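You operate a simulated robot arm through the tools that you are given. There is no shell and no other tool.

The job below is to be done with a simulated two-armed robot. You get a single attempt, and the scene is never put back.

Task
Test the emergency stop, reset, and jog one picket through on HAND.
Fine: push the stop in and pull it out again; the mode knob goes to HAND before the jog; the other knobs stay. Where these are worked on the way, their far stop is far enough and under half their travel is too little: emergency stop.

Only the result counts: the job must be done as asked and must still hold three seconds after the hand-in. Knocking over, shifting, dropping, spilling or breaking anything else fails it.

Robot
Two 7-joint arms with fingered hands on one trunk that stands fixed in place. Base frame: the origin is at the foot of the trunk, x ahead of it, y to its left, z up; the work surface is at about z = 950. Readings come in mm, rad, newtons and seconds.
The left shoulder is at [70, 139, 1108], the right one opposite. With the tool pointing down near the work surface each hand reaches from about 440 to 840 mm from the base axis, measured 20 degrees to its own side. Payload 3.9 kg a hand.
Tool frame (each hand has its own): the origin (TCP) lies between the finger pads and is the grasp point; the fingertips stand 29 mm ahead of it; z points along the fingers, y is the line along which they close. The gripper opens to 100 mm; its body begins 34 mm behind the TCP. The gripper is a hand of 5 fingers: y runs from the thumb to the fingers, the wrist lies at [-15, -105, -177] in the tool frame, and closing takes about 1.5 s.
Orientation is told as [roll, pitch, yaw] about the base's x, y, z axes, in that order, counted from this pose: with the fingers straight down and the wrist toward the robot, the tool's x, y and z point along [0, 1, 0], [1, 0, 0] and [0, 0, -1] of the base frame.

Tools
- The arms move only by the tool play_rows. It takes "left_targets", "right_targets" or both (then of equal length, played together; a hand with none holds still); each is a list of rows, each a list of 7 numbers: the opening, from 0 (shut) to 1 (fully open), then the shift along the tool's x, y, z in mm, then the turn, a rotation vector about the tool's x, y, z in rad. In form: [[hand, tx, ty, tz, rx, ry, rz], ...]. A call has 1 to 20 rows; each row shifts and turns the commanded pose from where the row before left it, along the tool's axes as they then stand. Rows are played at 5 a second. More than 50 mm and 0.15 rad between two rows, or a gripper value outside its range, and nothing of the call is played. A pose out of reach is approached as far as the arm can. The call stops where the force on the tool passes 40 N (or 10 N more than at its start, if that is more) or the arm is blocked; 0.2 s more then pass. Each finger travels about 153 mm/s and halts on what it meets, pressing with about 23 N; the grip force reading is that of the motor and also rises with nothing between the fingers. The clock runs only during rows and for 0.2 s after the last one: add rows that do not move to give the fingers time. It gives the time, the measured TCP pose, the force on the tool (base axes), the opening and the grip force at its end, in the units of the frame above (readings bear some noise), with the torque about the TCP (base axes, N m) and any sound that the robot's microphone picked up, and new pictures: "show" is both (left out), scene, wrist or none (wrist: the cameras of the hands that moved).
- Cameras (640 x 400 px; columns grow to the right, rows downward): "scene" is now at [125.8, 45.9, 1426.9]; the picture's right is [0.52, -0.85, 0.00], its down [-0.50, -0.30, -0.81] and it looks along [0.70, 0.42, -0.58] (base axes); focal length 286 px, centre (320, 200). "left" rides on the left gripper at [-66, -86, -121] in its tool frame; the picture's right is [-0.76, -0.31, 0.58], its down [0.59, -0.70, 0.40] and it looks along [0.28, 0.64, 0.71] (tool axes); focal length 247 px, centre (320, 200). "right" rides on the right gripper at [66, -86, -121] in its tool frame; the picture's right is [-0.76, 0.31, -0.58], its down [-0.59, -0.70, 0.40] and it looks along [-0.28, 0.64, 0.71] (tool axes); focal length 247 px, centre (320, 200). There is no depth. A picture from a camera that has moved, and an enlarged one, comes with that camera's place and axes in the base frame and with its lens.
- raise_lower(by): slides the trunk up (or, below 0, down) by that many mm; the arms and the scene camera ride with it, the base frame stays. It gives what a move gives, with no picture.
- grasp_type(shape, hand): the hand has 5 fingers and takes this shape, open, in about a second: jaw (thumb against the fingers, like two jaws); tri (thumb and two fingers); tip (a fingertip pinch); poke (one finger out to press); point (the index stretched); flat (the hand flat); cup (the hand cupped); fist (a fist). The gripper value then closes the fingers along that shape, each until it touches; the sizes above hold for jaw. It gives what a move gives, with no picture.
- head_to(pan, tilt): turns the head with the scene camera to pan (to the left, within 1.501 rad either way) and tilt (down, from -0.506 to 1.204), counted from straight ahead of the robot. It gives what a move gives, and a new picture of the scene camera.
- inspect(camera, box): a new picture of the part [left, top, right, bottom] of that camera's present view, enlarged. The clock stands still meanwhile.
- hand_in(): hands the job in; it is judged then, once.

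Places have to be worked out from the pictures, the camera data and where the tool is seen. Open the grippers and draw the arms clear of the work before you hand the job in, unless the task says otherwise.

The tools are called after "Request:" by a JSON object that holds its "method" and its "body". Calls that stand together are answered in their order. play_rows: Moves the arms, as the interface text tells. Its arguments: {"type":"object","properties":{"left_targets":{"type":"array","items":{"type":"array","items":{"type":"number"}}},"right_targets":{"type":"array","items":{"type":"array","items":{"type":"number"}}},"show":{"type":"string","enum":["both","scene","wrist","none"]}},"required":[]} The other tools are called the same way: raise_lower (by) moves the trunk up or down; grasp_type (shape, hand) gives the hand a shape; head_to (pan, tilt) turns the head that bears the scene camera; inspect (camera, box) takes an enlarged picture of a part of a camera's view; hand_in () hands the job in.

At the start:

```text
time_s: 0.0
left_position: [403.5, 443.0, 1264.0]
left_tool_rot: [0.001, 0.0, 0.386]
left_force: [0.5, 0.1, -0.6]
left_ft_torque: [0.0, 0.0, 0.02]
left_opening: 99.6
left_gripper_force: 0.1
left_shape: jaw
right_position: [598.2, -0.6, 1244.4]
right_tool_rot: [0.001, -0.004, 0.386]
right_force: [-0.1, 0.1, 0.4]
right_ft_torque: [0.03, 0.0, 0.01]
right_opening: 99.7
right_gripper_force: 0.1
right_shape: jaw
trunk travel left (down, up): [-750.0, 90.0]
head pan, tilt (commanded): [0.546, 0.62]
```

scene: 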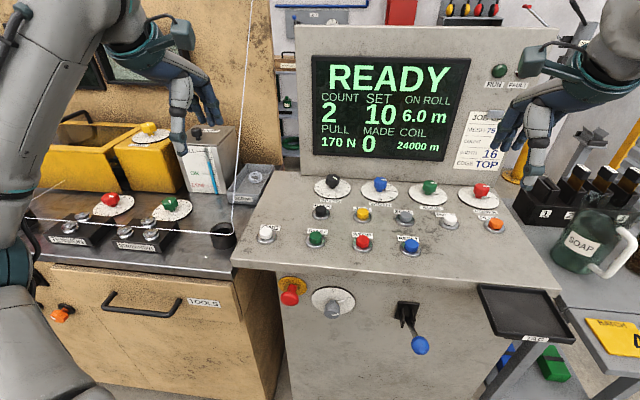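
right: 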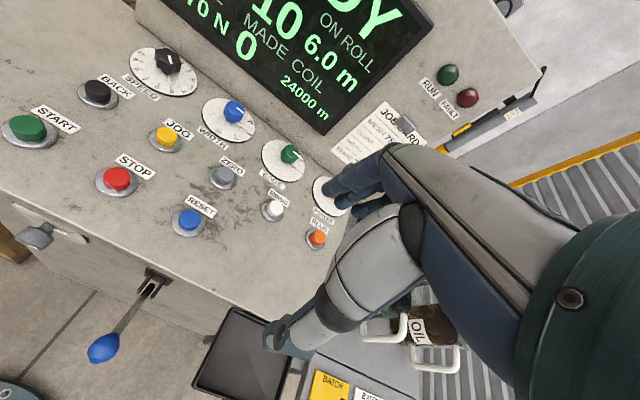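
left: 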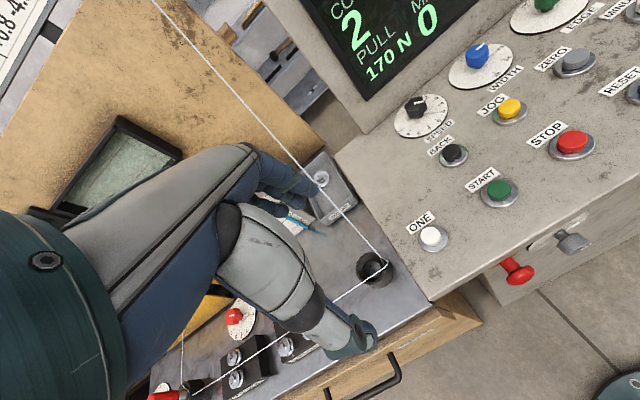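

The scene shows a control console with labelled buttons and knobs, and red and grey items on the front face. I'll zoom in on these parts to read the labels before moving.

Request:
{"method": "inspect", "body": {"camera": "scene", "box": [240, 160, 400, 260]}}

Request:
{"method": "inspect", "body": {"camera": "scene", "box": [380, 160, 540, 260]}}

Request:
{"method": "inspect", "body": {"camera": "scene", "box": [260, 250, 460, 375]}}

Request:
{"method": "inspect", "body": {"camera": "scene", "box": [20, 160, 280, 322]}}

Request:
{"method": "inspect", "body": {"camera": "right", "box": [0, 20, 340, 260]}}

Request:
{"method": "inspect", "body": {"camera": "left", "box": [380, 60, 640, 300]}}

```text
4.00 times, centred on (320, 210) of scene
camera zoom: at [125.8, 45.9, 1426.9], right [0.52, -0.85, 0.0], down [-0.5, -0.3, -0.81], along [0.7, 0.42, -0.58], focal length 1146 px, centre (320, 160)
```

zoom: 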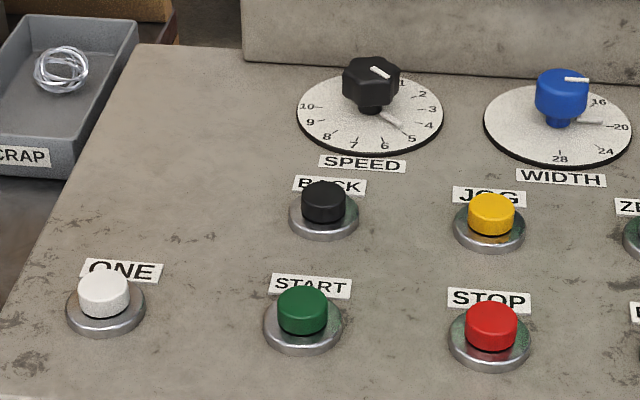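

```text
4.00 times, centred on (460, 210) of scene
camera zoom: at [125.8, 45.9, 1426.9], right [0.52, -0.85, 0.0], down [-0.5, -0.3, -0.81], along [0.7, 0.42, -0.58], focal length 1146 px, centre (-240, 160)
```

zoom: 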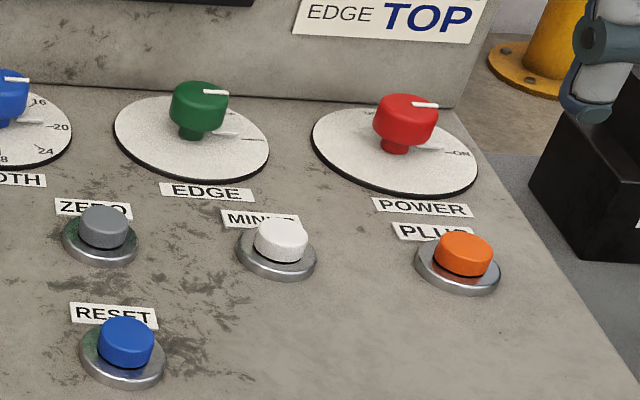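

```text
3.20 times, centred on (360, 312) of scene
camera zoom: at [125.8, 45.9, 1426.9], right [0.52, -0.85, 0.0], down [-0.5, -0.3, -0.81], along [0.7, 0.42, -0.58], focal length 916 px, centre (192, -160)
```

zoom: 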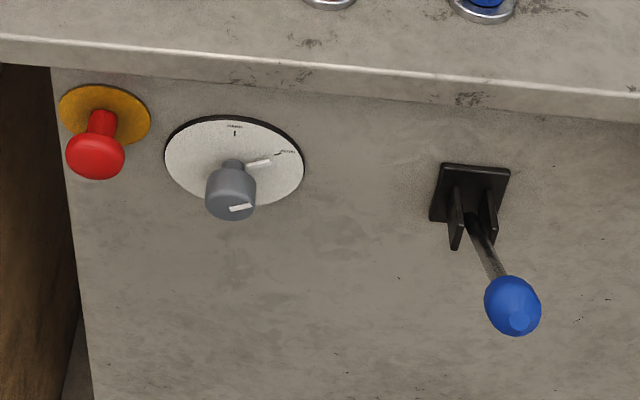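

```text
2.46 times, centred on (150, 241) of scene
camera zoom: at [125.8, 45.9, 1426.9], right [0.52, -0.85, 0.0], down [-0.5, -0.3, -0.81], along [0.7, 0.42, -0.58], focal length 705 px, centre (738, 99)
```

zoom: 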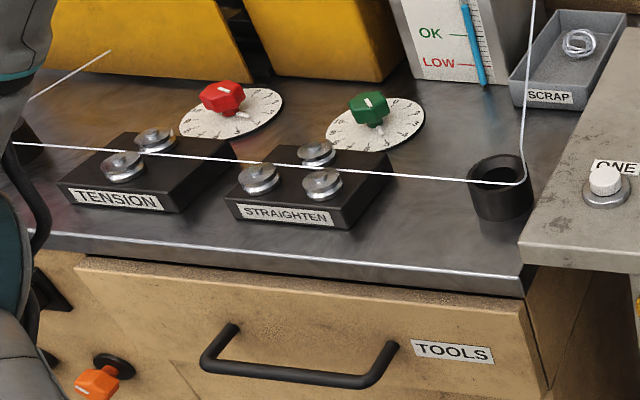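

```text
1.67 times, centred on (170, 140) of right
camera zoom: at [496.0, 28.1, 1364.1], right [0.57, -0.59, 0.58], down [-0.43, -0.81, -0.4], along [0.7, -0.02, -0.71], focal length 412 px, centre (570, 300)
```

zoom: 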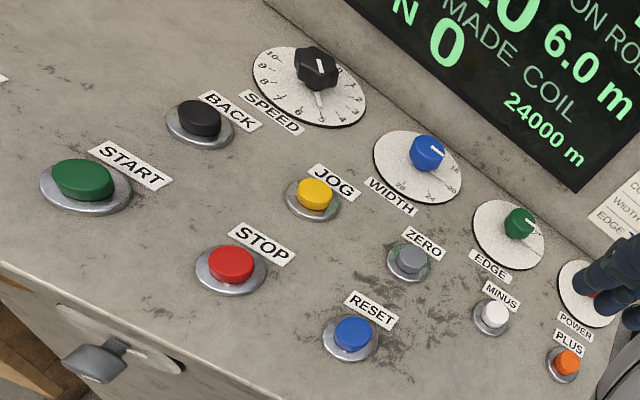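

```text
1.67 times, centred on (510, 180) of left
camera zoom: at [349.1, 349.8, 1383.4], right [0.0, -0.82, -0.58], down [-0.87, 0.28, -0.4], along [0.49, 0.5, -0.71], focal length 412 px, centre (3, 233)
```

zoom: 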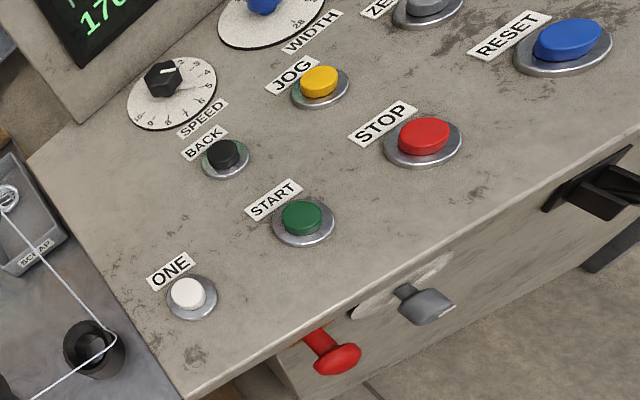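

The e-stop (red mushroom) and the mode knob (grey) are on the vertical front face, roughly at [438,318,856] and [486,232,818]. RESET is near [632,112,975] and JOG near [681,255,975]. I'll turn the head toward the front face and around the area for closer views.

Request:
{"method": "head_to", "body": {"pan": 0.5, "tilt": 1.0}}

Request:
{"method": "inspect", "body": {"camera": "scene", "box": [240, 120, 400, 220]}}

```text
time_s: 0.8
left_position: [402.7, 442.7, 1262.3]
left_tool_rot: [-0.001, -0.001, 0.385]
left_force: [0.0, 0.1, -0.5]
left_ft_torque: [0.01, 0.02, -0.02]
left_opening: 99.6
left_gripper_force: 0.1
left_shape: jaw
right_position: [600.0, -0.5, 1244.3]
right_tool_rot: [0.002, -0.001, 0.384]
right_force: [-0.1, 0.8, -0.3]
right_ft_torque: [0.01, -0.02, -0.01]
right_opening: 99.7
right_gripper_force: 0.0
right_shape: jaw
trunk travel left (down, up): [-750.0, 90.0]
head pan, tilt (commanded): [0.499, 1.0]
camera scene: at [112.0, 33.7, 1396.6], right [0.48, -0.88, 0.0], down [-0.74, -0.4, -0.54], along [0.47, 0.26, -0.84], focal length 286 px, centre (320, 200)
```

scene: 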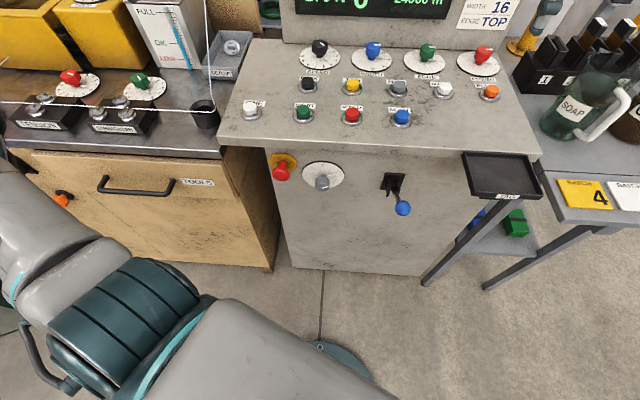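

```text
4.00 times, centred on (320, 170) of scene
camera zoom: at [112.0, 33.7, 1396.6], right [0.48, -0.88, 0.0], down [-0.74, -0.4, -0.54], along [0.47, 0.26, -0.84], focal length 1146 px, centre (320, 320)
```

zoom: 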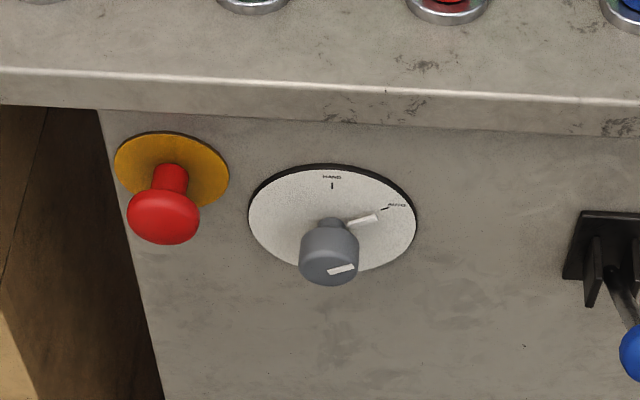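

HAND is at the top of the mode dial and AUTO sits to its upper right; the pointer is on AUTO now. I'll look at the rest of the surroundings for cards, instructions and obstacles.

Request:
{"method": "head_to", "body": {"pan": -0.3, "tilt": 0.75}}

Request:
{"method": "head_to", "body": {"pan": 1.1, "tilt": 0.6}}

Request:
{"method": "head_to", "body": {"pan": 0.4, "tilt": 0.2}}

```text
time_s: 2.0
left_position: [404.7, 442.8, 1262.2]
left_tool_rot: [-0.001, 0.002, 0.386]
left_force: [-0.4, 0.7, -0.4]
left_ft_torque: [0.03, -0.02, 0.0]
left_opening: 99.6
left_gripper_force: 0.1
left_shape: jaw
right_position: [599.1, -0.6, 1244.8]
right_tool_rot: [-0.001, -0.002, 0.385]
right_force: [-0.7, -0.6, -0.2]
right_ft_torque: [0.0, -0.05, 0.0]
right_opening: 100.0
right_gripper_force: 0.0
right_shape: jaw
trunk travel left (down, up): [-750.0, 90.0]
head pan, tilt (commanded): [-0.3, 0.75]
camera scene: at [130.0, -24.1, 1415.7], right [-0.29, -0.96, 0.0], down [-0.65, 0.2, -0.73], along [0.7, -0.22, -0.68], focal length 286 px, centre (320, 200)
```

scene: 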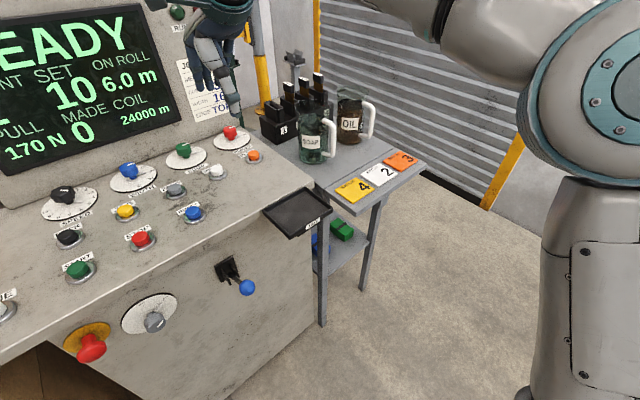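

```text
time_s: 3.5
left_position: [404.1, 443.7, 1262.6]
left_tool_rot: [-0.001, 0.001, 0.385]
left_force: [-0.3, 0.0, 0.2]
left_ft_torque: [0.03, -0.01, -0.01]
left_opening: 99.6
left_gripper_force: 0.1
left_shape: jaw
right_position: [600.1, -1.2, 1244.2]
right_tool_rot: [0.0, 0.0, 0.384]
right_force: [-0.2, 0.3, 0.3]
right_ft_torque: [-0.06, 0.03, -0.02]
right_opening: 99.4
right_gripper_force: 0.0
right_shape: jaw
trunk travel left (down, up): [-750.0, 90.0]
head pan, tilt (commanded): [1.1, 0.6]
camera scene: at [91.0, 79.0, 1428.6], right [0.89, -0.45, 0.0], down [-0.26, -0.5, -0.83], along [0.38, 0.73, -0.56], focal length 286 px, centre (320, 200)
```

scene: 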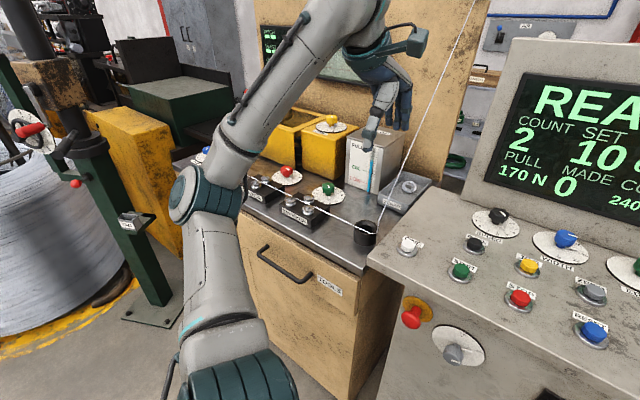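

```text
time_s: 4.6
left_position: [403.7, 442.1, 1262.4]
left_tool_rot: [0.001, -0.002, 0.386]
left_force: [0.2, 0.5, 0.4]
left_ft_torque: [0.02, -0.01, -0.02]
left_opening: 100.0
left_gripper_force: 0.2
left_shape: jaw
right_position: [599.5, -0.5, 1244.3]
right_tool_rot: [0.0, -0.002, 0.383]
right_force: [0.2, -0.7, -0.1]
right_ft_torque: [0.01, 0.01, 0.04]
right_opening: 99.6
right_gripper_force: 0.0
right_shape: jaw
trunk travel left (down, up): [-750.0, 90.0]
head pan, tilt (commanded): [0.4, 0.201]
camera scene: at [136.6, 36.7, 1465.3], right [0.39, -0.92, 0.0], down [-0.18, -0.08, -0.98], along [0.9, 0.38, -0.2], focal length 286 px, centre (320, 200)
```

scene: 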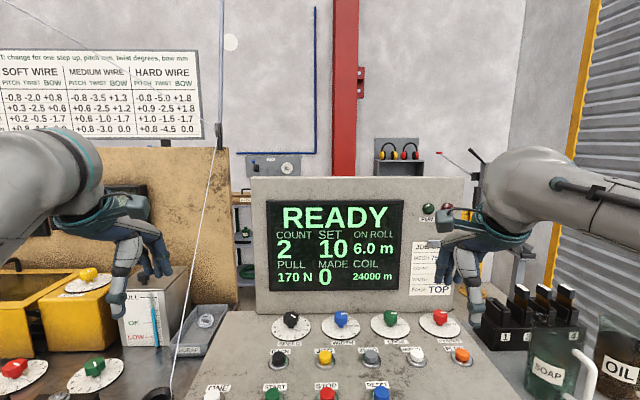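

The console's yaw works out to about 0.44 rad. The e-stop head is near [438,318,856], straight ahead of the left shoulder, so I'll use the left hand for the front face. First I'll pitch the left hand up to point forward, in place and in free space.

Request:
{"method": "play_rows", "body": {"left_targets": [[1, 0, 0, 0, -0.1428, 0, 0], [1, 0, 0, 0, -0.1428, 0, 0], [1, 0, 0, 0, -0.1428, 0, 0], [1, 0, 0, 0, -0.1428, 0, 0], [1, 0, 0, 0, -0.1428, 0, 0], [1, 0, 0, 0, -0.1428, 0, 0]], "show": "both"}}

```text
time_s: 6.0
left_position: [403.6, 443.0, 1262.9]
left_tool_rot: [-0.001, -0.861, 0.385]
left_force: [-0.3, -0.5, 0.7]
left_ft_torque: [-0.02, 0.04, 0.01]
left_opening: 100.0
left_gripper_force: 0.0
left_shape: jaw
right_position: [599.4, -0.3, 1243.8]
right_tool_rot: [0.001, -0.001, 0.386]
right_force: [-0.6, 0.4, 0.4]
right_ft_torque: [0.0, -0.02, 0.0]
right_opening: 100.0
right_gripper_force: 0.0
right_shape: jaw
trunk travel left (down, up): [-750.0, 90.0]
head pan, tilt (commanded): [0.4, 0.201]
camera scene: at [136.3, 36.9, 1465.4], right [0.39, -0.92, 0.0], down [-0.18, -0.08, -0.98], along [0.9, 0.38, -0.2], focal length 286 px, centre (320, 200)
camera left: at [290.9, 326.5, 1276.8], right [0.5, -0.61, -0.61], down [-0.37, 0.49, -0.79], along [0.78, 0.62, 0.02], focal length 247 px, centre (320, 200)
```

scene: 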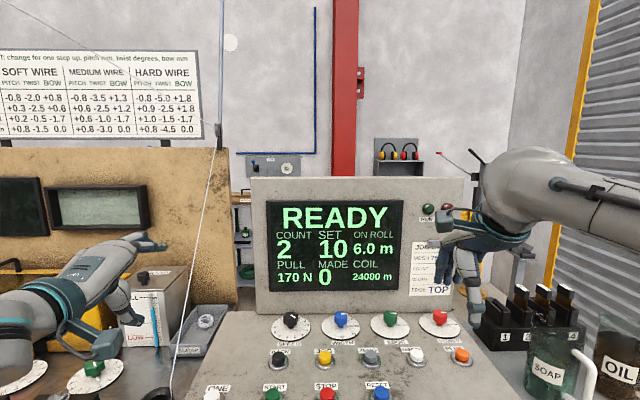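
left: 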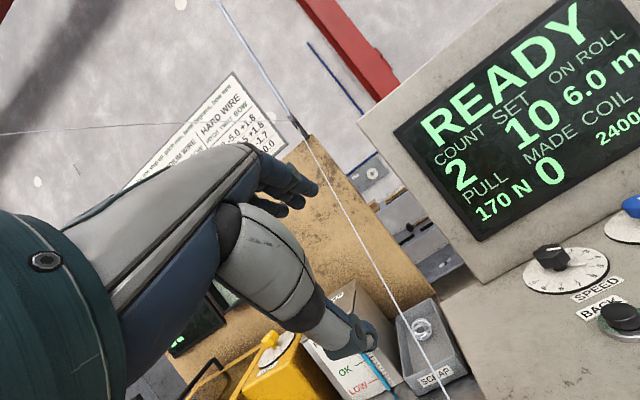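

The pitch follows cleanly and there's free space. I'll finish the 90° turn.

Request:
{"method": "play_rows", "body": {"left_targets": [[1, 0, 0, 0, -0.142, 0, 0], [1, 0, 0, 0, -0.142, 0, 0], [1, 0, 0, 0, -0.142, 0, 0], [1, 0, 0, 0, -0.142, 0, 0], [1, 0, 0, 0, -0.142, 0, 0], [1, 0, 0, 0, 0, 0.054, 0]], "show": "wrist"}}

Request:
{"method": "head_to", "body": {"pan": 0.8, "tilt": 0.8}}

```text
time_s: 7.4
left_position: [404.0, 453.8, 1268.7]
left_tool_rot: [0.641, -1.563, -0.202]
left_force: [-1.1, -0.2, 0.2]
left_ft_torque: [-0.02, -0.03, 0.02]
left_opening: 100.1
left_gripper_force: 0.0
left_shape: jaw
left hand out of reach, approached as far as the arm can: row 3, 4, 6
right_position: [598.6, -0.5, 1244.9]
right_tool_rot: [-0.002, -0.002, 0.385]
right_force: [-0.8, 0.7, -0.3]
right_ft_torque: [0.01, -0.04, 0.02]
right_opening: 99.7
right_gripper_force: 0.0
right_shape: jaw
trunk travel left (down, up): [-750.0, 90.0]
head pan, tilt (commanded): [0.4, 0.201]
camera left: at [322.1, 342.9, 1182.9], right [0.84, -0.44, -0.31], down [0.11, 0.7, -0.7], along [0.53, 0.56, 0.64], focal length 247 px, centre (320, 200)
```

left: 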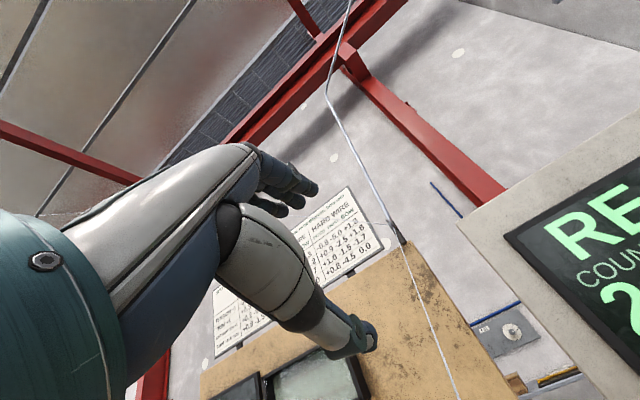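

```text
time_s: 8.4
left_position: [403.7, 453.6, 1268.7]
left_tool_rot: [0.43, -1.564, 0.004]
left_force: [-0.9, -0.3, -0.2]
left_ft_torque: [-0.04, -0.02, -0.02]
left_opening: 99.8
left_gripper_force: 0.1
left_shape: jaw
right_position: [599.1, -0.2, 1244.7]
right_tool_rot: [0.0, -0.001, 0.384]
right_force: [0.1, 0.1, -0.1]
right_ft_torque: [-0.02, 0.01, 0.01]
right_opening: 99.6
right_gripper_force: 0.0
right_shape: jaw
trunk travel left (down, up): [-750.0, 90.0]
head pan, tilt (commanded): [0.799, 0.799]
camera scene: at [107.1, 58.1, 1411.8], right [0.72, -0.7, 0.0], down [-0.5, -0.51, -0.7], along [0.49, 0.5, -0.72], focal length 286 px, centre (320, 200)
```

scene: 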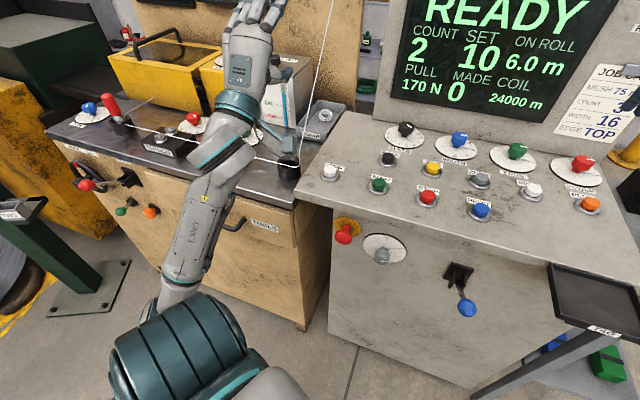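

The left hand now points forward with the correct total yaw of about 0.43. I'll raise the trunk so the lower front-face work is farther from the shoulder and more comfortable, then descend in front of the console.

Request:
{"method": "raise_lower", "body": {"by": 80}}

```text
time_s: 9.6
left_position: [404.9, 453.1, 1346.9]
left_tool_rot: [0.411, -1.564, 0.024]
left_force: [0.6, -0.1, -0.4]
left_ft_torque: [-0.04, 0.04, 0.02]
left_opening: 100.0
left_gripper_force: 0.1
left_shape: jaw
right_position: [600.9, 0.3, 1323.5]
right_tool_rot: [0.0, 0.0, 0.384]
right_force: [0.0, 0.1, -0.1]
right_ft_torque: [-0.01, 0.01, 0.0]
right_opening: 99.7
right_gripper_force: 0.0
right_shape: jaw
trunk travel left (down, up): [-830.0, 10.0]
head pan, tilt (commanded): [0.799, 0.799]
```

The trunk is up 80 mm. I'll lower the left hand about 250 mm straight down, still in front of and above the bench edge.

Request:
{"method": "play_rows", "body": {"left_targets": [[1, 0, -42, 0, 0, 0, 0], [1, 0, -42, 0, 0, 0, 0], [1, 0, -42, 0, 0, 0, 0], [1, 0, -42, 0, 0, 0, 0], [1, 0, -42, 0, 0, 0, 0], [1, 0, -40, 0, 0, 0, 0]], "show": "both"}}

```text
time_s: 10.9
left_position: [420.5, 523.6, 1308.9]
left_tool_rot: [0.49, -1.558, -0.056]
left_force: [-0.8, -0.2, 0.2]
left_ft_torque: [0.01, -0.03, -0.02]
left_opening: 99.6
left_gripper_force: 0.1
left_shape: jaw
left hand out of reach, approached as far as the arm can: row 1, 2, 3, 4, 5, 6
right_position: [599.4, -0.5, 1324.1]
right_tool_rot: [0.0, 0.0, 0.388]
right_force: [-0.4, -0.7, 0.2]
right_ft_torque: [0.03, -0.01, -0.01]
right_opening: 99.8
right_gripper_force: 0.0
right_shape: jaw
trunk travel left (down, up): [-830.0, 10.0]
head pan, tilt (commanded): [0.799, 0.799]
camera scene: at [107.1, 58.4, 1491.7], right [0.72, -0.7, 0.0], down [-0.5, -0.51, -0.7], along [0.49, 0.5, -0.72], focal length 286 px, centre (320, 200)
camera left: at [337.9, 412.8, 1222.7], right [0.84, -0.45, -0.32], down [0.11, 0.7, -0.7], along [0.54, 0.56, 0.64], focal length 247 px, centre (320, 200)
```

scene: 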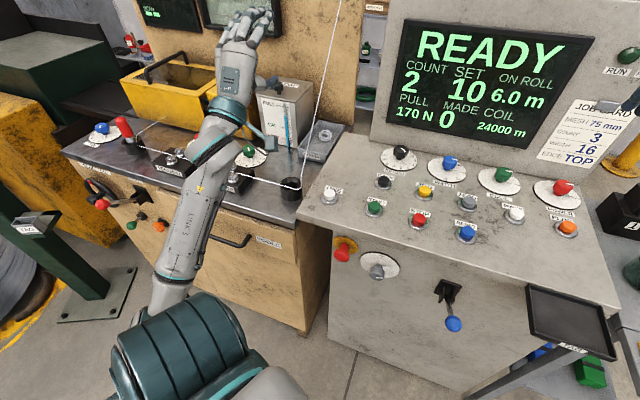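
left: 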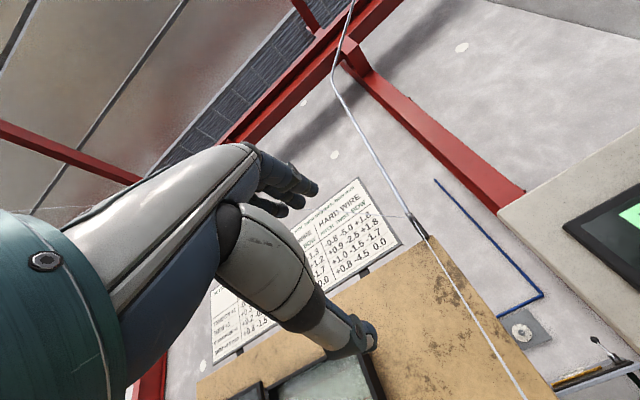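

The left hand can't keep this orientation lower down: the wrist is blocked and it's out of reach. I'll undo this and return the left hand to its original fingers-down pose, then use the right arm palm-up, where the forearm's downward slope suits it.

Request:
{"method": "play_rows", "body": {"left_targets": [[1, 0, 42, 0, 0, 0, 0], [1, 0, 42, 0, 0, 0, 0], [1, 0, 42, 0, 0, 0, 0], [1, 0, 42, 0, 0, 0, 0], [1, 0, 42, 0, 0, 0, 0], [1, 0, 40, 0, 0, 0, 0], [1, 0, 0, 0, 0, 0, 0]], "show": "none"}}

```text
time_s: 12.6
left_position: [425.0, 525.0, 1559.1]
left_tool_rot: [0.312, -1.561, 0.124]
left_force: [0.8, 0.7, -0.3]
left_ft_torque: [0.02, 0.0, -0.02]
left_opening: 99.7
left_gripper_force: 0.0
left_shape: jaw
right_position: [599.6, 0.2, 1325.4]
right_tool_rot: [-0.001, -0.001, 0.386]
right_force: [0.3, -0.1, -0.8]
right_ft_torque: [-0.01, -0.02, -0.03]
right_opening: 99.8
right_gripper_force: 0.2
right_shape: jaw
trunk travel left (down, up): [-830.0, 10.0]
head pan, tilt (commanded): [0.799, 0.799]
```

The command follows the reached pose, so the left hand is now at z≈1559. I'll lower it a little and rotate back to fingers-down.

Request:
{"method": "play_rows", "body": {"left_targets": [[1, 0, -45, 0, 0, 0, 0], [1, 0, -45, 0, 0, 0, 0], [1, 0, -45, 0, 0, 0, 0], [1, 0, 0, 0, 0.1428, 0, 0], [1, 0, 0, 0, 0.1428, 0, 0], [1, 0, 0, 0, 0.1428, 0, 0], [1, 0, 0, 0, 0.1428, 0, 0], [1, 0, 0, 0, 0.1428, 0, 0], [1, 0, 0, 0, 0.1428, 0, 0], [1, 0, 0, 0, 0.1428, 0, 0], [1, 0, 0, 0, 0.1428, 0, 0], [1, 0, 0, 0, 0.1428, 0, 0], [1, 0, 0, 0, 0.1428, 0, 0], [1, 0, 0, 0, 0.135, 0, 0]], "show": "both"}}

```text
time_s: 15.6
left_position: [421.9, 521.1, 1424.6]
left_tool_rot: [0.005, 0.0, 0.435]
left_force: [0.7, 0.2, -0.1]
left_ft_torque: [-0.01, 0.01, -0.02]
left_opening: 100.0
left_gripper_force: 0.0
left_shape: jaw
right_position: [600.2, -1.9, 1322.7]
right_tool_rot: [0.0, 0.001, 0.384]
right_force: [0.2, -0.1, -0.2]
right_ft_torque: [0.04, 0.01, -0.01]
right_opening: 100.0
right_gripper_force: 0.0
right_shape: jaw
trunk travel left (down, up): [-830.0, 10.0]
head pan, tilt (commanded): [0.799, 0.799]
camera scene: at [107.8, 57.3, 1491.6], right [0.72, -0.7, 0.0], down [-0.5, -0.51, -0.7], along [0.49, 0.5, -0.72], focal length 286 px, centre (320, 200)
camera left: at [372.8, 426.1, 1545.3], right [0.04, -0.81, -0.58], down [-0.89, 0.24, -0.4], along [0.46, 0.53, -0.71], focal length 247 px, centre (320, 200)
```

scene: 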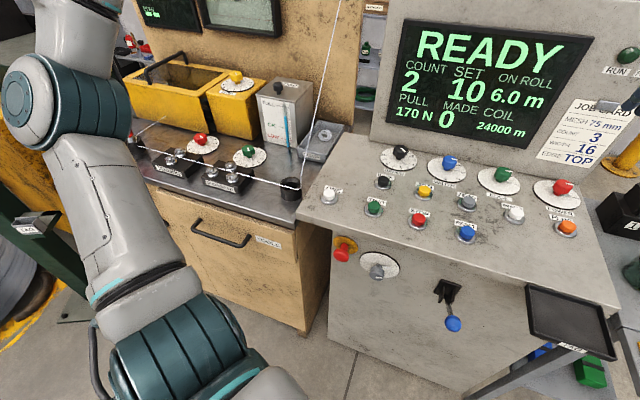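
left: 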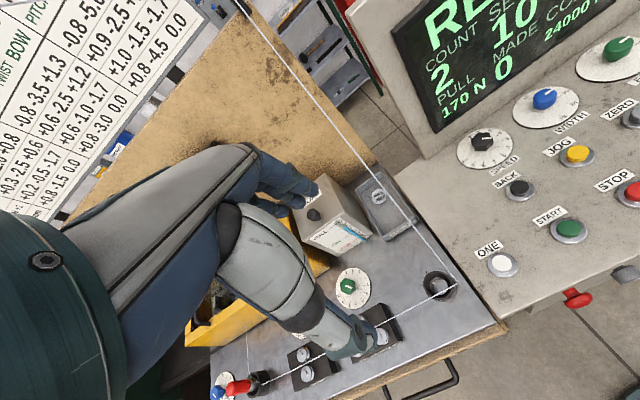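

The left arm is parked high and clear. Next I'll bring the right hand toward the centre and back, lower it to about z=1200, and start the half-turn that takes it to palm-up with fingers forward.

Request:
{"method": "play_rows", "body": {"right_targets": [[1, 38, -18, 31, 0, 0, 0], [1, 38, -18, 31, 0, 0, 0], [1, 38, -18, 31, 0, 0, 0], [1, 38, -17, 31, 0, 0, 0], [1, 0, 0, 0, 0, 0.105, 0.105], [1, 0, 0, 0, 0, 0.105, 0.105], [1, 0, 0, 0, 0, 0.105, 0.105], [1, 0, 0, 0, 0, 0.105, 0.105], [1, 0, 0, 0, 0, 0.105, 0.105], [1, 0, 0, 0, 0, 0.105, 0.105], [1, 0, 0, 0, 0, 0.105, 0.105], [1, 0, 0, 0, 0, 0.105, 0.105], [1, 0, 0, 0, 0, 0.105, 0.105], [1, 0, 0, 0, 0, 0.105, 0.105]], "show": "both"}}

```text
refused: row 1 steps farther than a row can; nothing moved
```

That step was slightly too long, so I'll split the translation into smaller rows.

Request:
{"method": "play_rows", "body": {"right_targets": [[1, 30.4, -14.2, 24.8, 0, 0, 0], [1, 30.4, -14.2, 24.8, 0, 0, 0], [1, 30.4, -14.2, 24.8, 0, 0, 0], [1, 30.4, -14.2, 24.8, 0, 0, 0], [1, 30.4, -14.2, 24.8, 0, 0, 0], [1, 0, 0, 0, 0, 0.105, 0.105], [1, 0, 0, 0, 0, 0.105, 0.105], [1, 0, 0, 0, 0, 0.105, 0.105], [1, 0, 0, 0, 0, 0.105, 0.105], [1, 0, 0, 0, 0, 0.105, 0.105], [1, 0, 0, 0, 0, 0.105, 0.105], [1, 0, 0, 0, 0, 0.105, 0.105], [1, 0, 0, 0, 0, 0.105, 0.105], [1, 0, 0, 0, 0, 0.105, 0.105], [1, 0, 0, 0, 0, 0.105, 0.105]], "show": "both"}}

```text
time_s: 18.8
left_position: [422.8, 522.9, 1423.7]
left_tool_rot: [0.005, -0.003, 0.434]
left_force: [0.5, 0.1, 0.4]
left_ft_torque: [0.03, 0.0, 0.02]
left_opening: 100.1
left_gripper_force: 0.1
left_shape: jaw
right_position: [476.5, 114.1, 1200.5]
right_tool_rot: [0.916, 0.477, -0.528]
right_force: [0.1, -0.9, -0.6]
right_ft_torque: [-0.01, 0.0, 0.01]
right_opening: 100.0
right_gripper_force: 0.2
right_shape: jaw
trunk travel left (down, up): [-830.0, 10.0]
head pan, tilt (commanded): [0.799, 0.799]
camera scene: at [106.9, 58.0, 1491.7], right [0.72, -0.7, 0.0], down [-0.5, -0.51, -0.7], along [0.49, 0.5, -0.72], focal length 286 px, centre (320, 200)
camera right: at [432.7, 74.5, 1350.0], right [-0.33, -0.87, -0.36], down [-0.84, 0.44, -0.31], along [0.43, 0.2, -0.88], focal length 247 px, centre (320, 200)
```

scene: 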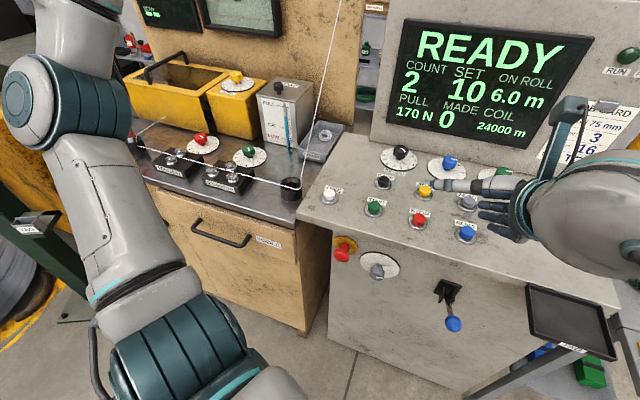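
right: 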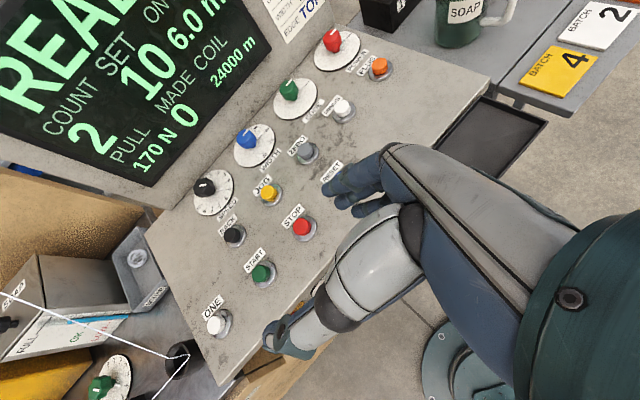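

The half-way turn went without trouble. I'll finish the turn to palm-up with the fingers forward.

Request:
{"method": "play_rows", "body": {"right_targets": [[1, 0, 0, 0, 0, 0.0976, 0.0976], [1, 0, 0, 0, 0, 0.0976, 0.0976], [1, 0, 0, 0, 0, 0.0976, 0.0976], [1, 0, 0, 0, 0, 0.0976, 0.0976], [1, 0, 0, 0, 0, 0.0976, 0.0976], [1, 0, 0, 0, 0, 0.0976, 0.0976], [1, 0, 0, 0, 0, 0.0976, 0.0976], [1, 0, 0, 0, 0, 0.0976, 0.0976], [1, 0, 0, 0, 0, 0.0976, 0.0976], [1, 0, 0, 0, 0, 0.0976, 0.0976], [1, 0, 0, 0, 0, 0.0976, 0.0976], [1, 0, 0, 0, 0, 0.0976, 0.0976]], "show": "both"}}

```text
time_s: 21.4
left_position: [422.3, 522.1, 1424.6]
left_tool_rot: [0.004, 0.0, 0.435]
left_force: [-0.3, 0.7, 1.1]
left_ft_torque: [0.03, 0.01, 0.01]
left_opening: 99.9
left_gripper_force: 0.0
left_shape: jaw
right_position: [591.7, 94.8, 1204.7]
right_tool_rot: [-2.216, 1.524, 1.32]
right_force: [0.0, -0.3, -0.1]
right_ft_torque: [0.03, -0.01, 0.01]
right_opening: 99.6
right_gripper_force: 0.2
right_shape: jaw
right hand out of reach, approached as far as the arm can: row 3, 4, 5, 6, 7, 8, 9, 10, 11, 12
trunk travel left (down, up): [-830.0, 10.0]
head pan, tilt (commanded): [0.799, 0.799]
camera scene: at [107.3, 58.0, 1491.7], right [0.72, -0.7, 0.0], down [-0.5, -0.51, -0.7], along [0.49, 0.5, -0.72], focal length 286 px, centre (320, 200)
camera right: at [504.6, -16.5, 1282.5], right [-0.82, 0.49, -0.29], down [0.13, 0.66, 0.74], along [0.56, 0.56, -0.61], focal length 247 px, centre (320, 200)
```

scene: 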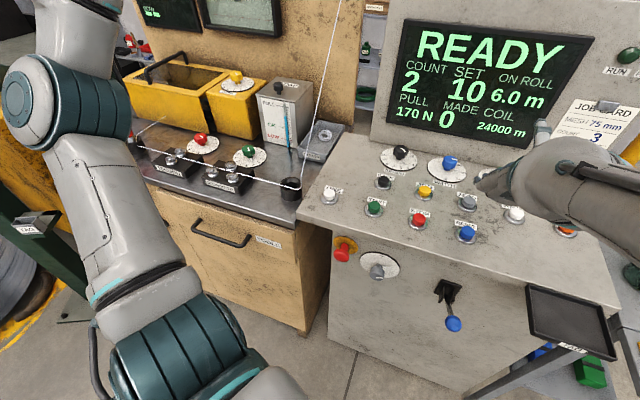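
right: 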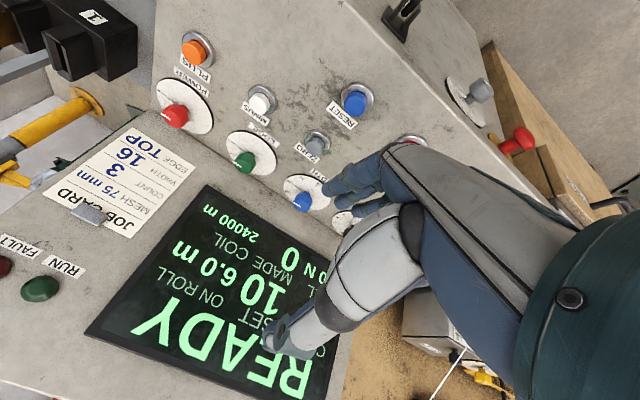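

The hand is now palm-up with the fingers along the console normal, though the TCP drifted forward to [592,95,1205]. I'll move it left and gradually down and back, watching the reach.

Request:
{"method": "play_rows", "body": {"right_targets": [[1, -36, 18, -5, 0, -0.05, 0], [1, -36, 18, -5, 0, 0, 0], [1, -36, 18, -5, 0, 0, 0], [1, -36, 18, -5, 0, 0, 0], [1, -36, 18, -5, 0, 0, 0], [1, -36, 18, -5, 0, 0, 0]], "show": "both"}}

```text
time_s: 22.8
left_position: [421.4, 524.5, 1423.6]
left_tool_rot: [0.0, 0.001, 0.435]
left_force: [0.4, 0.1, -0.1]
left_ft_torque: [-0.01, -0.02, -0.01]
left_opening: 99.9
left_gripper_force: 0.1
left_shape: jaw
right_position: [500.7, 146.8, 1099.6]
right_tool_rot: [-2.287, 1.534, 1.282]
right_force: [-0.2, 0.2, 0.7]
right_ft_torque: [-0.01, 0.01, -0.05]
right_opening: 100.0
right_gripper_force: 0.0
right_shape: jaw
right hand out of reach, approached as far as the arm can: row 1, 2, 3, 4, 5
trunk travel left (down, up): [-830.0, 10.0]
head pan, tilt (commanded): [0.799, 0.799]
camera scene: at [107.1, 59.9, 1491.7], right [0.72, -0.7, 0.0], down [-0.5, -0.51, -0.7], along [0.49, 0.5, -0.72], focal length 286 px, centre (320, 200)
camera right: at [419.1, 33.6, 1179.8], right [-0.84, 0.46, -0.3], down [0.11, 0.67, 0.73], along [0.54, 0.58, -0.61], focal length 247 px, centre (320, 200)
```

scene: 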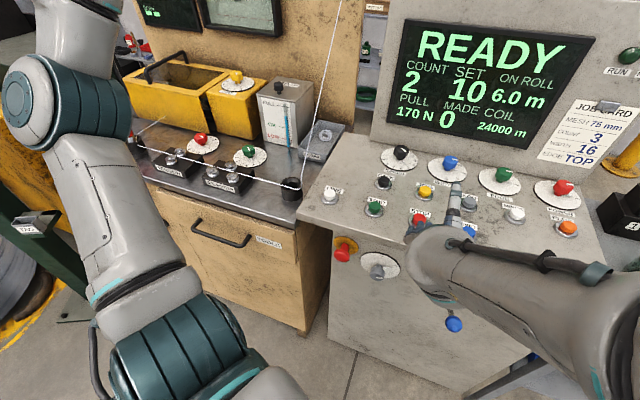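
right: 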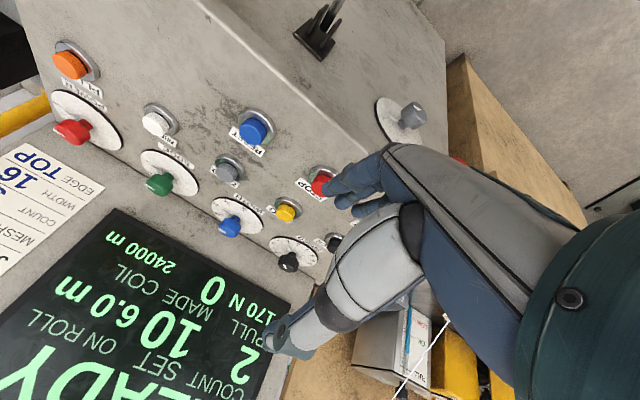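

It's now within reach. I'll continue left, back and down, in front of the console lip.

Request:
{"method": "play_rows", "body": {"right_targets": [[1, -20, 20, -15, 0, 0, 0], [1, -24, 20, -15, 0, 0, 0], [1, -24, 20, -14, 0, 0, 0], [1, -24, 20, -14, 0, 0, 0], [1, -24, 20, -10, 0, 0, 0], [1, -24, 25, -5, 0, 0, 0]], "show": "both"}}

```text
time_s: 24.1
left_position: [423.3, 524.0, 1424.9]
left_tool_rot: [0.004, 0.001, 0.435]
left_force: [-0.1, 0.8, -0.5]
left_ft_torque: [-0.04, -0.01, 0.04]
left_opening: 99.8
left_gripper_force: 0.2
left_shape: jaw
right_position: [375.2, 243.3, 955.8]
right_tool_rot: [1.681, 1.565, -1.024]
right_force: [1.3, -0.3, -0.7]
right_ft_torque: [0.0, -0.03, -0.02]
right_opening: 99.8
right_gripper_force: 0.0
right_shape: jaw
trunk travel left (down, up): [-830.0, 10.0]
head pan, tilt (commanded): [0.799, 0.799]
camera scene: at [108.3, 59.2, 1491.7], right [0.72, -0.7, 0.0], down [-0.5, -0.51, -0.7], along [0.49, 0.5, -0.72], focal length 286 px, centre (320, 200)
camera right: at [294.7, 132.6, 1040.6], right [-0.84, 0.44, -0.31], down [0.11, 0.71, 0.7], along [0.53, 0.56, -0.64], focal length 247 px, centre (320, 200)
```

scene: 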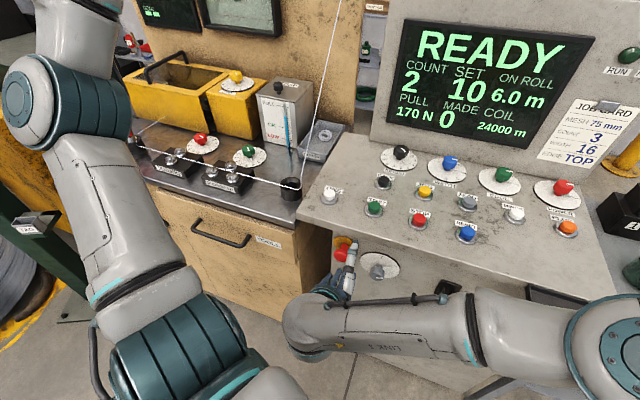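
right: 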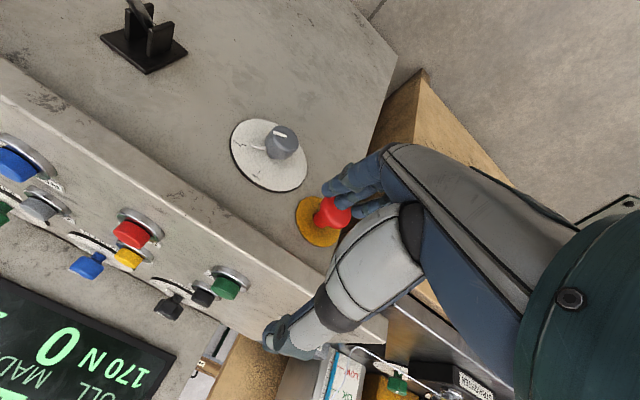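

The right hand is now well posed at [375,243,956], pointing along the console normal. The wrist camera confirms the e-stop at about l=101, z=856 in console axes. I'll zoom the wrist view for detail.

Request:
{"method": "inspect", "body": {"camera": "right", "box": [210, 90, 410, 265]}}

Request:
{"method": "head_to", "body": {"pan": 0.55, "tilt": 0.85}}

Request:
{"method": "inspect", "body": {"camera": "scene", "box": [220, 160, 420, 285]}}

```text
2.29 times, centred on (310, 178) of right
camera zoom: at [294.7, 132.6, 1040.6], right [-0.84, 0.44, -0.31], down [0.11, 0.71, 0.7], along [0.53, 0.56, -0.64], focal length 564 px, centre (343, 251)
```

zoom: 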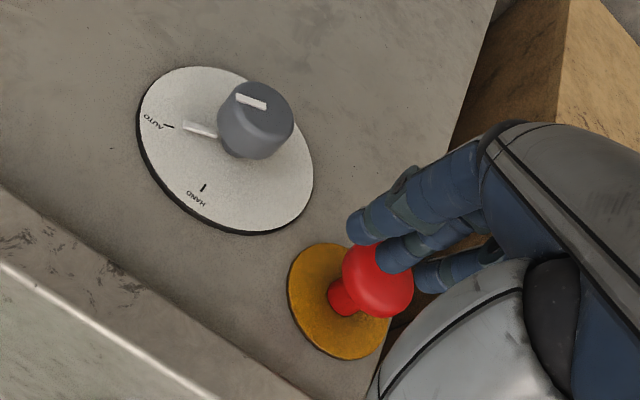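

```text
time_s: 24.9
left_position: [420.8, 522.6, 1425.4]
left_tool_rot: [0.002, -0.002, 0.435]
left_force: [-0.7, 0.8, -0.3]
left_ft_torque: [0.03, -0.02, 0.02]
left_opening: 100.0
left_gripper_force: 0.1
left_shape: jaw
right_position: [375.5, 241.4, 958.1]
right_tool_rot: [3.001, 1.57, 0.293]
right_force: [0.1, 0.7, 0.4]
right_ft_torque: [0.02, -0.02, -0.01]
right_opening: 99.9
right_gripper_force: 0.1
right_shape: jaw
trunk travel left (down, up): [-830.0, 10.0]
head pan, tilt (commanded): [0.55, 0.85]
camera scene: at [117.1, 40.9, 1487.7], right [0.52, -0.85, 0.0], down [-0.64, -0.39, -0.66], along [0.56, 0.35, -0.75], focal length 286 px, centre (320, 200)
```

scene: 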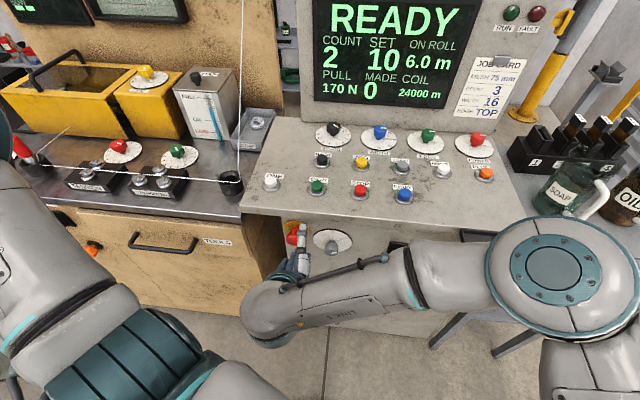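

```text
3.20 times, centred on (320, 222) of scene
camera zoom: at [117.1, 40.9, 1487.7], right [0.52, -0.85, 0.0], down [-0.64, -0.39, -0.66], along [0.56, 0.35, -0.75], focal length 916 px, centre (320, 128)
```

zoom: 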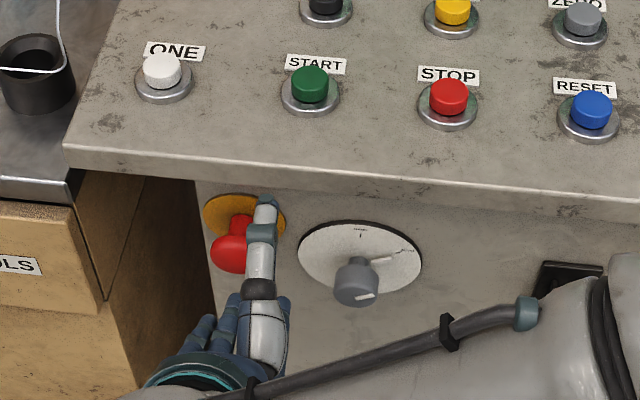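

The hand looks good beside the target, with the thumb on top. I'll close the fingers to make a pushing tip and line up in front of the e-stop.

Request:
{"method": "play_rows", "body": {"right_targets": [[0.6, -14, 34, 0, 0, 0, 0], [0.3, -14, 34, 0, 0, 0, 0], [0, -13.6, 33, 0, 0, 0, 0], [0, 0, 0, 0, 0, 0, 0], [0, 0, 0, 0, 0, 0, 0], [0, 0, 0, 0, 0, 0, 0], [0, 0, 0, 0, 0, 0, 0]], "show": "both"}}

Request:
{"method": "inspect", "body": {"camera": "scene", "box": [220, 180, 420, 305]}}

Request:
{"method": "inspect", "body": {"camera": "right", "box": [210, 100, 450, 310]}}

```text
time_s: 26.5
left_position: [422.8, 522.8, 1424.6]
left_tool_rot: [0.004, -0.001, 0.435]
left_force: [-0.1, 0.2, -0.4]
left_ft_torque: [0.01, 0.0, 0.01]
left_opening: 99.9
left_gripper_force: 0.1
left_shape: jaw
right_position: [357.5, 281.0, 856.2]
right_tool_rot: [-3.097, 1.57, 0.481]
right_force: [-0.6, -0.4, 0.2]
right_ft_torque: [-0.02, 0.02, 0.0]
right_opening: 0.1
right_gripper_force: 23.2
right_shape: jaw
trunk travel left (down, up): [-830.0, 10.0]
head pan, tilt (commanded): [0.55, 0.85]
camera scene: at [117.5, 41.1, 1487.7], right [0.52, -0.85, 0.0], down [-0.64, -0.39, -0.66], along [0.56, 0.34, -0.75], focal length 286 px, centre (320, 200)
camera right: at [276.1, 170.7, 940.5], right [-0.84, 0.44, -0.31], down [0.11, 0.7, 0.7], along [0.53, 0.56, -0.64], focal length 247 px, centre (320, 200)
```

scene: 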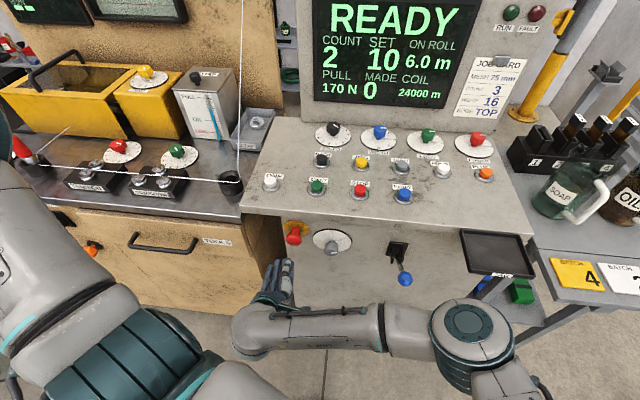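
right: 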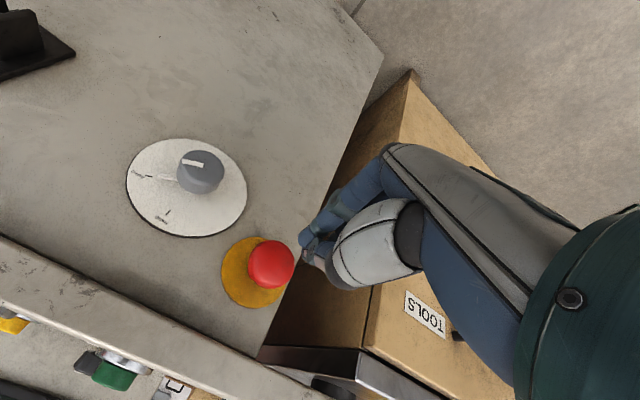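

```text
3.20 times, centred on (320, 242) of scene
camera zoom: at [117.5, 41.1, 1487.7], right [0.52, -0.85, 0.0], down [-0.64, -0.39, -0.66], along [0.56, 0.34, -0.75], focal length 916 px, centre (320, 64)
```

zoom: 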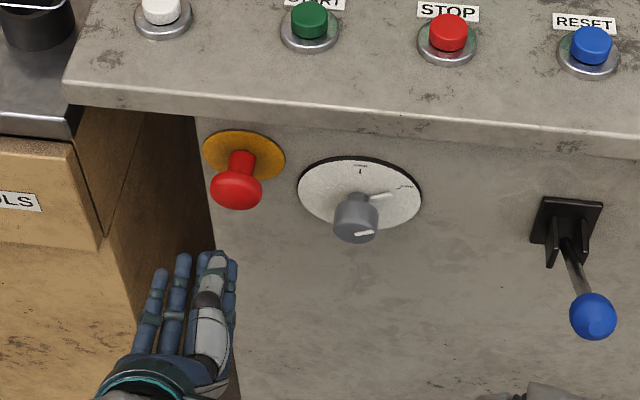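

```text
1.90 times, centred on (330, 205) of right
camera zoom: at [276.1, 170.7, 940.5], right [-0.84, 0.44, -0.31], down [0.11, 0.7, 0.7], along [0.53, 0.56, -0.64], focal length 470 px, centre (301, 190)
```

zoom: 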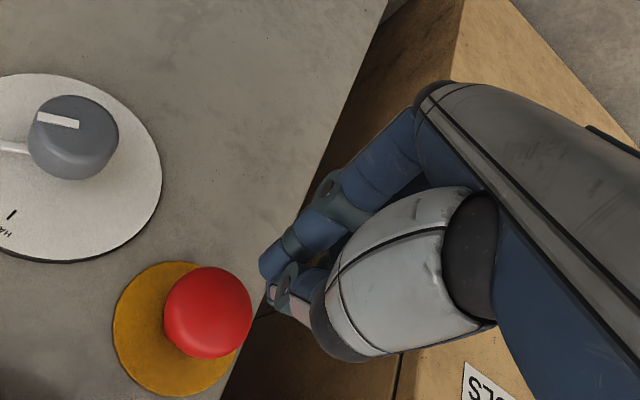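

The closed fingertips are lined up with the mushroom head: lateral 102 against 101, and height 856. I'll advance to near contact.

Request:
{"method": "play_rows", "body": {"right_targets": [[0, 0, 0, 10, 0, 0, 0], [0, 0, 0, 10, 0, 0, 0], [0, 0, 0, 10, 0, 0, 0], [0, 0, 0, 6, 0, 0, 0], [0, 0, 0, 4, 0, 0, 0], [0, 0, 0, 3, 0, 0, 0], [0, 0, 0, 3, 0, 0, 0]], "show": "both"}}

Request:
{"method": "inspect", "body": {"camera": "right", "box": [210, 100, 450, 310]}}

Request:
{"method": "inspect", "body": {"camera": "scene", "box": [240, 200, 360, 275]}}

```text
time_s: 28.1
left_position: [422.6, 521.8, 1424.4]
left_tool_rot: [0.003, -0.001, 0.435]
left_force: [-0.5, 0.7, 0.1]
left_ft_torque: [-0.03, 0.03, 0.01]
left_opening: 99.9
left_gripper_force: 0.2
left_shape: jaw
right_position: [400.0, 300.1, 859.5]
right_tool_rot: [3.086, 1.571, 0.38]
right_force: [0.3, 0.2, 1.1]
right_ft_torque: [0.01, 0.0, 0.0]
right_opening: 0.2
right_gripper_force: 23.4
right_shape: jaw
trunk travel left (down, up): [-830.0, 10.0]
head pan, tilt (commanded): [0.55, 0.85]
camera scene: at [117.5, 41.2, 1487.7], right [0.52, -0.85, 0.0], down [-0.64, -0.39, -0.66], along [0.56, 0.34, -0.75], focal length 286 px, centre (320, 200)
camera right: at [319.0, 189.4, 943.8], right [-0.84, 0.44, -0.31], down [0.11, 0.7, 0.7], along [0.53, 0.56, -0.64], focal length 247 px, centre (320, 200)
```

scene: 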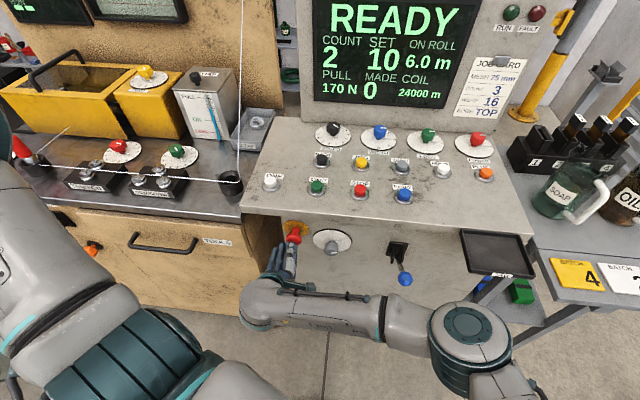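
right: 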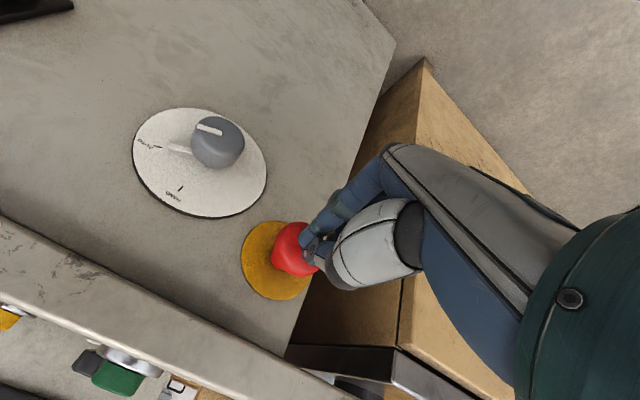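

```text
1.90 times, centred on (330, 205) of right
camera zoom: at [319.0, 189.4, 943.8], right [-0.84, 0.44, -0.31], down [0.11, 0.7, 0.7], along [0.53, 0.56, -0.64], focal length 470 px, centre (301, 190)
```

zoom: 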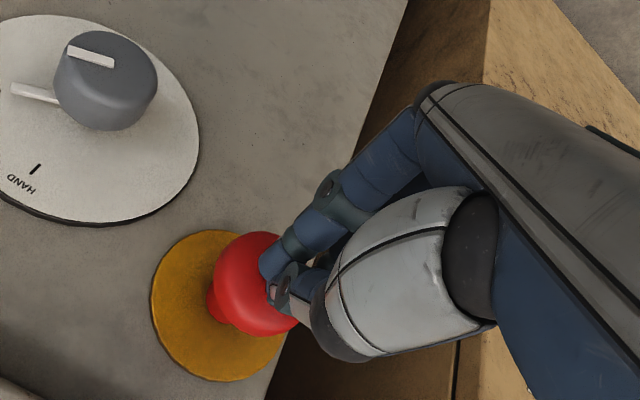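

```text
5.33 times, centred on (300, 238) of scene
camera zoom: at [117.5, 41.2, 1487.7], right [0.52, -0.85, 0.0], down [-0.64, -0.39, -0.66], along [0.56, 0.34, -0.75], focal length 1527 px, centre (427, 0)
```

zoom: 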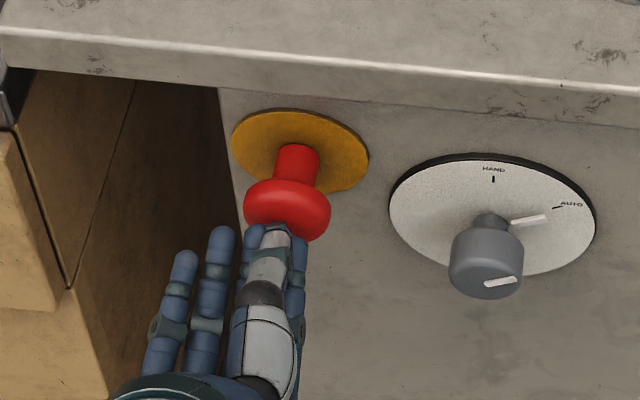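

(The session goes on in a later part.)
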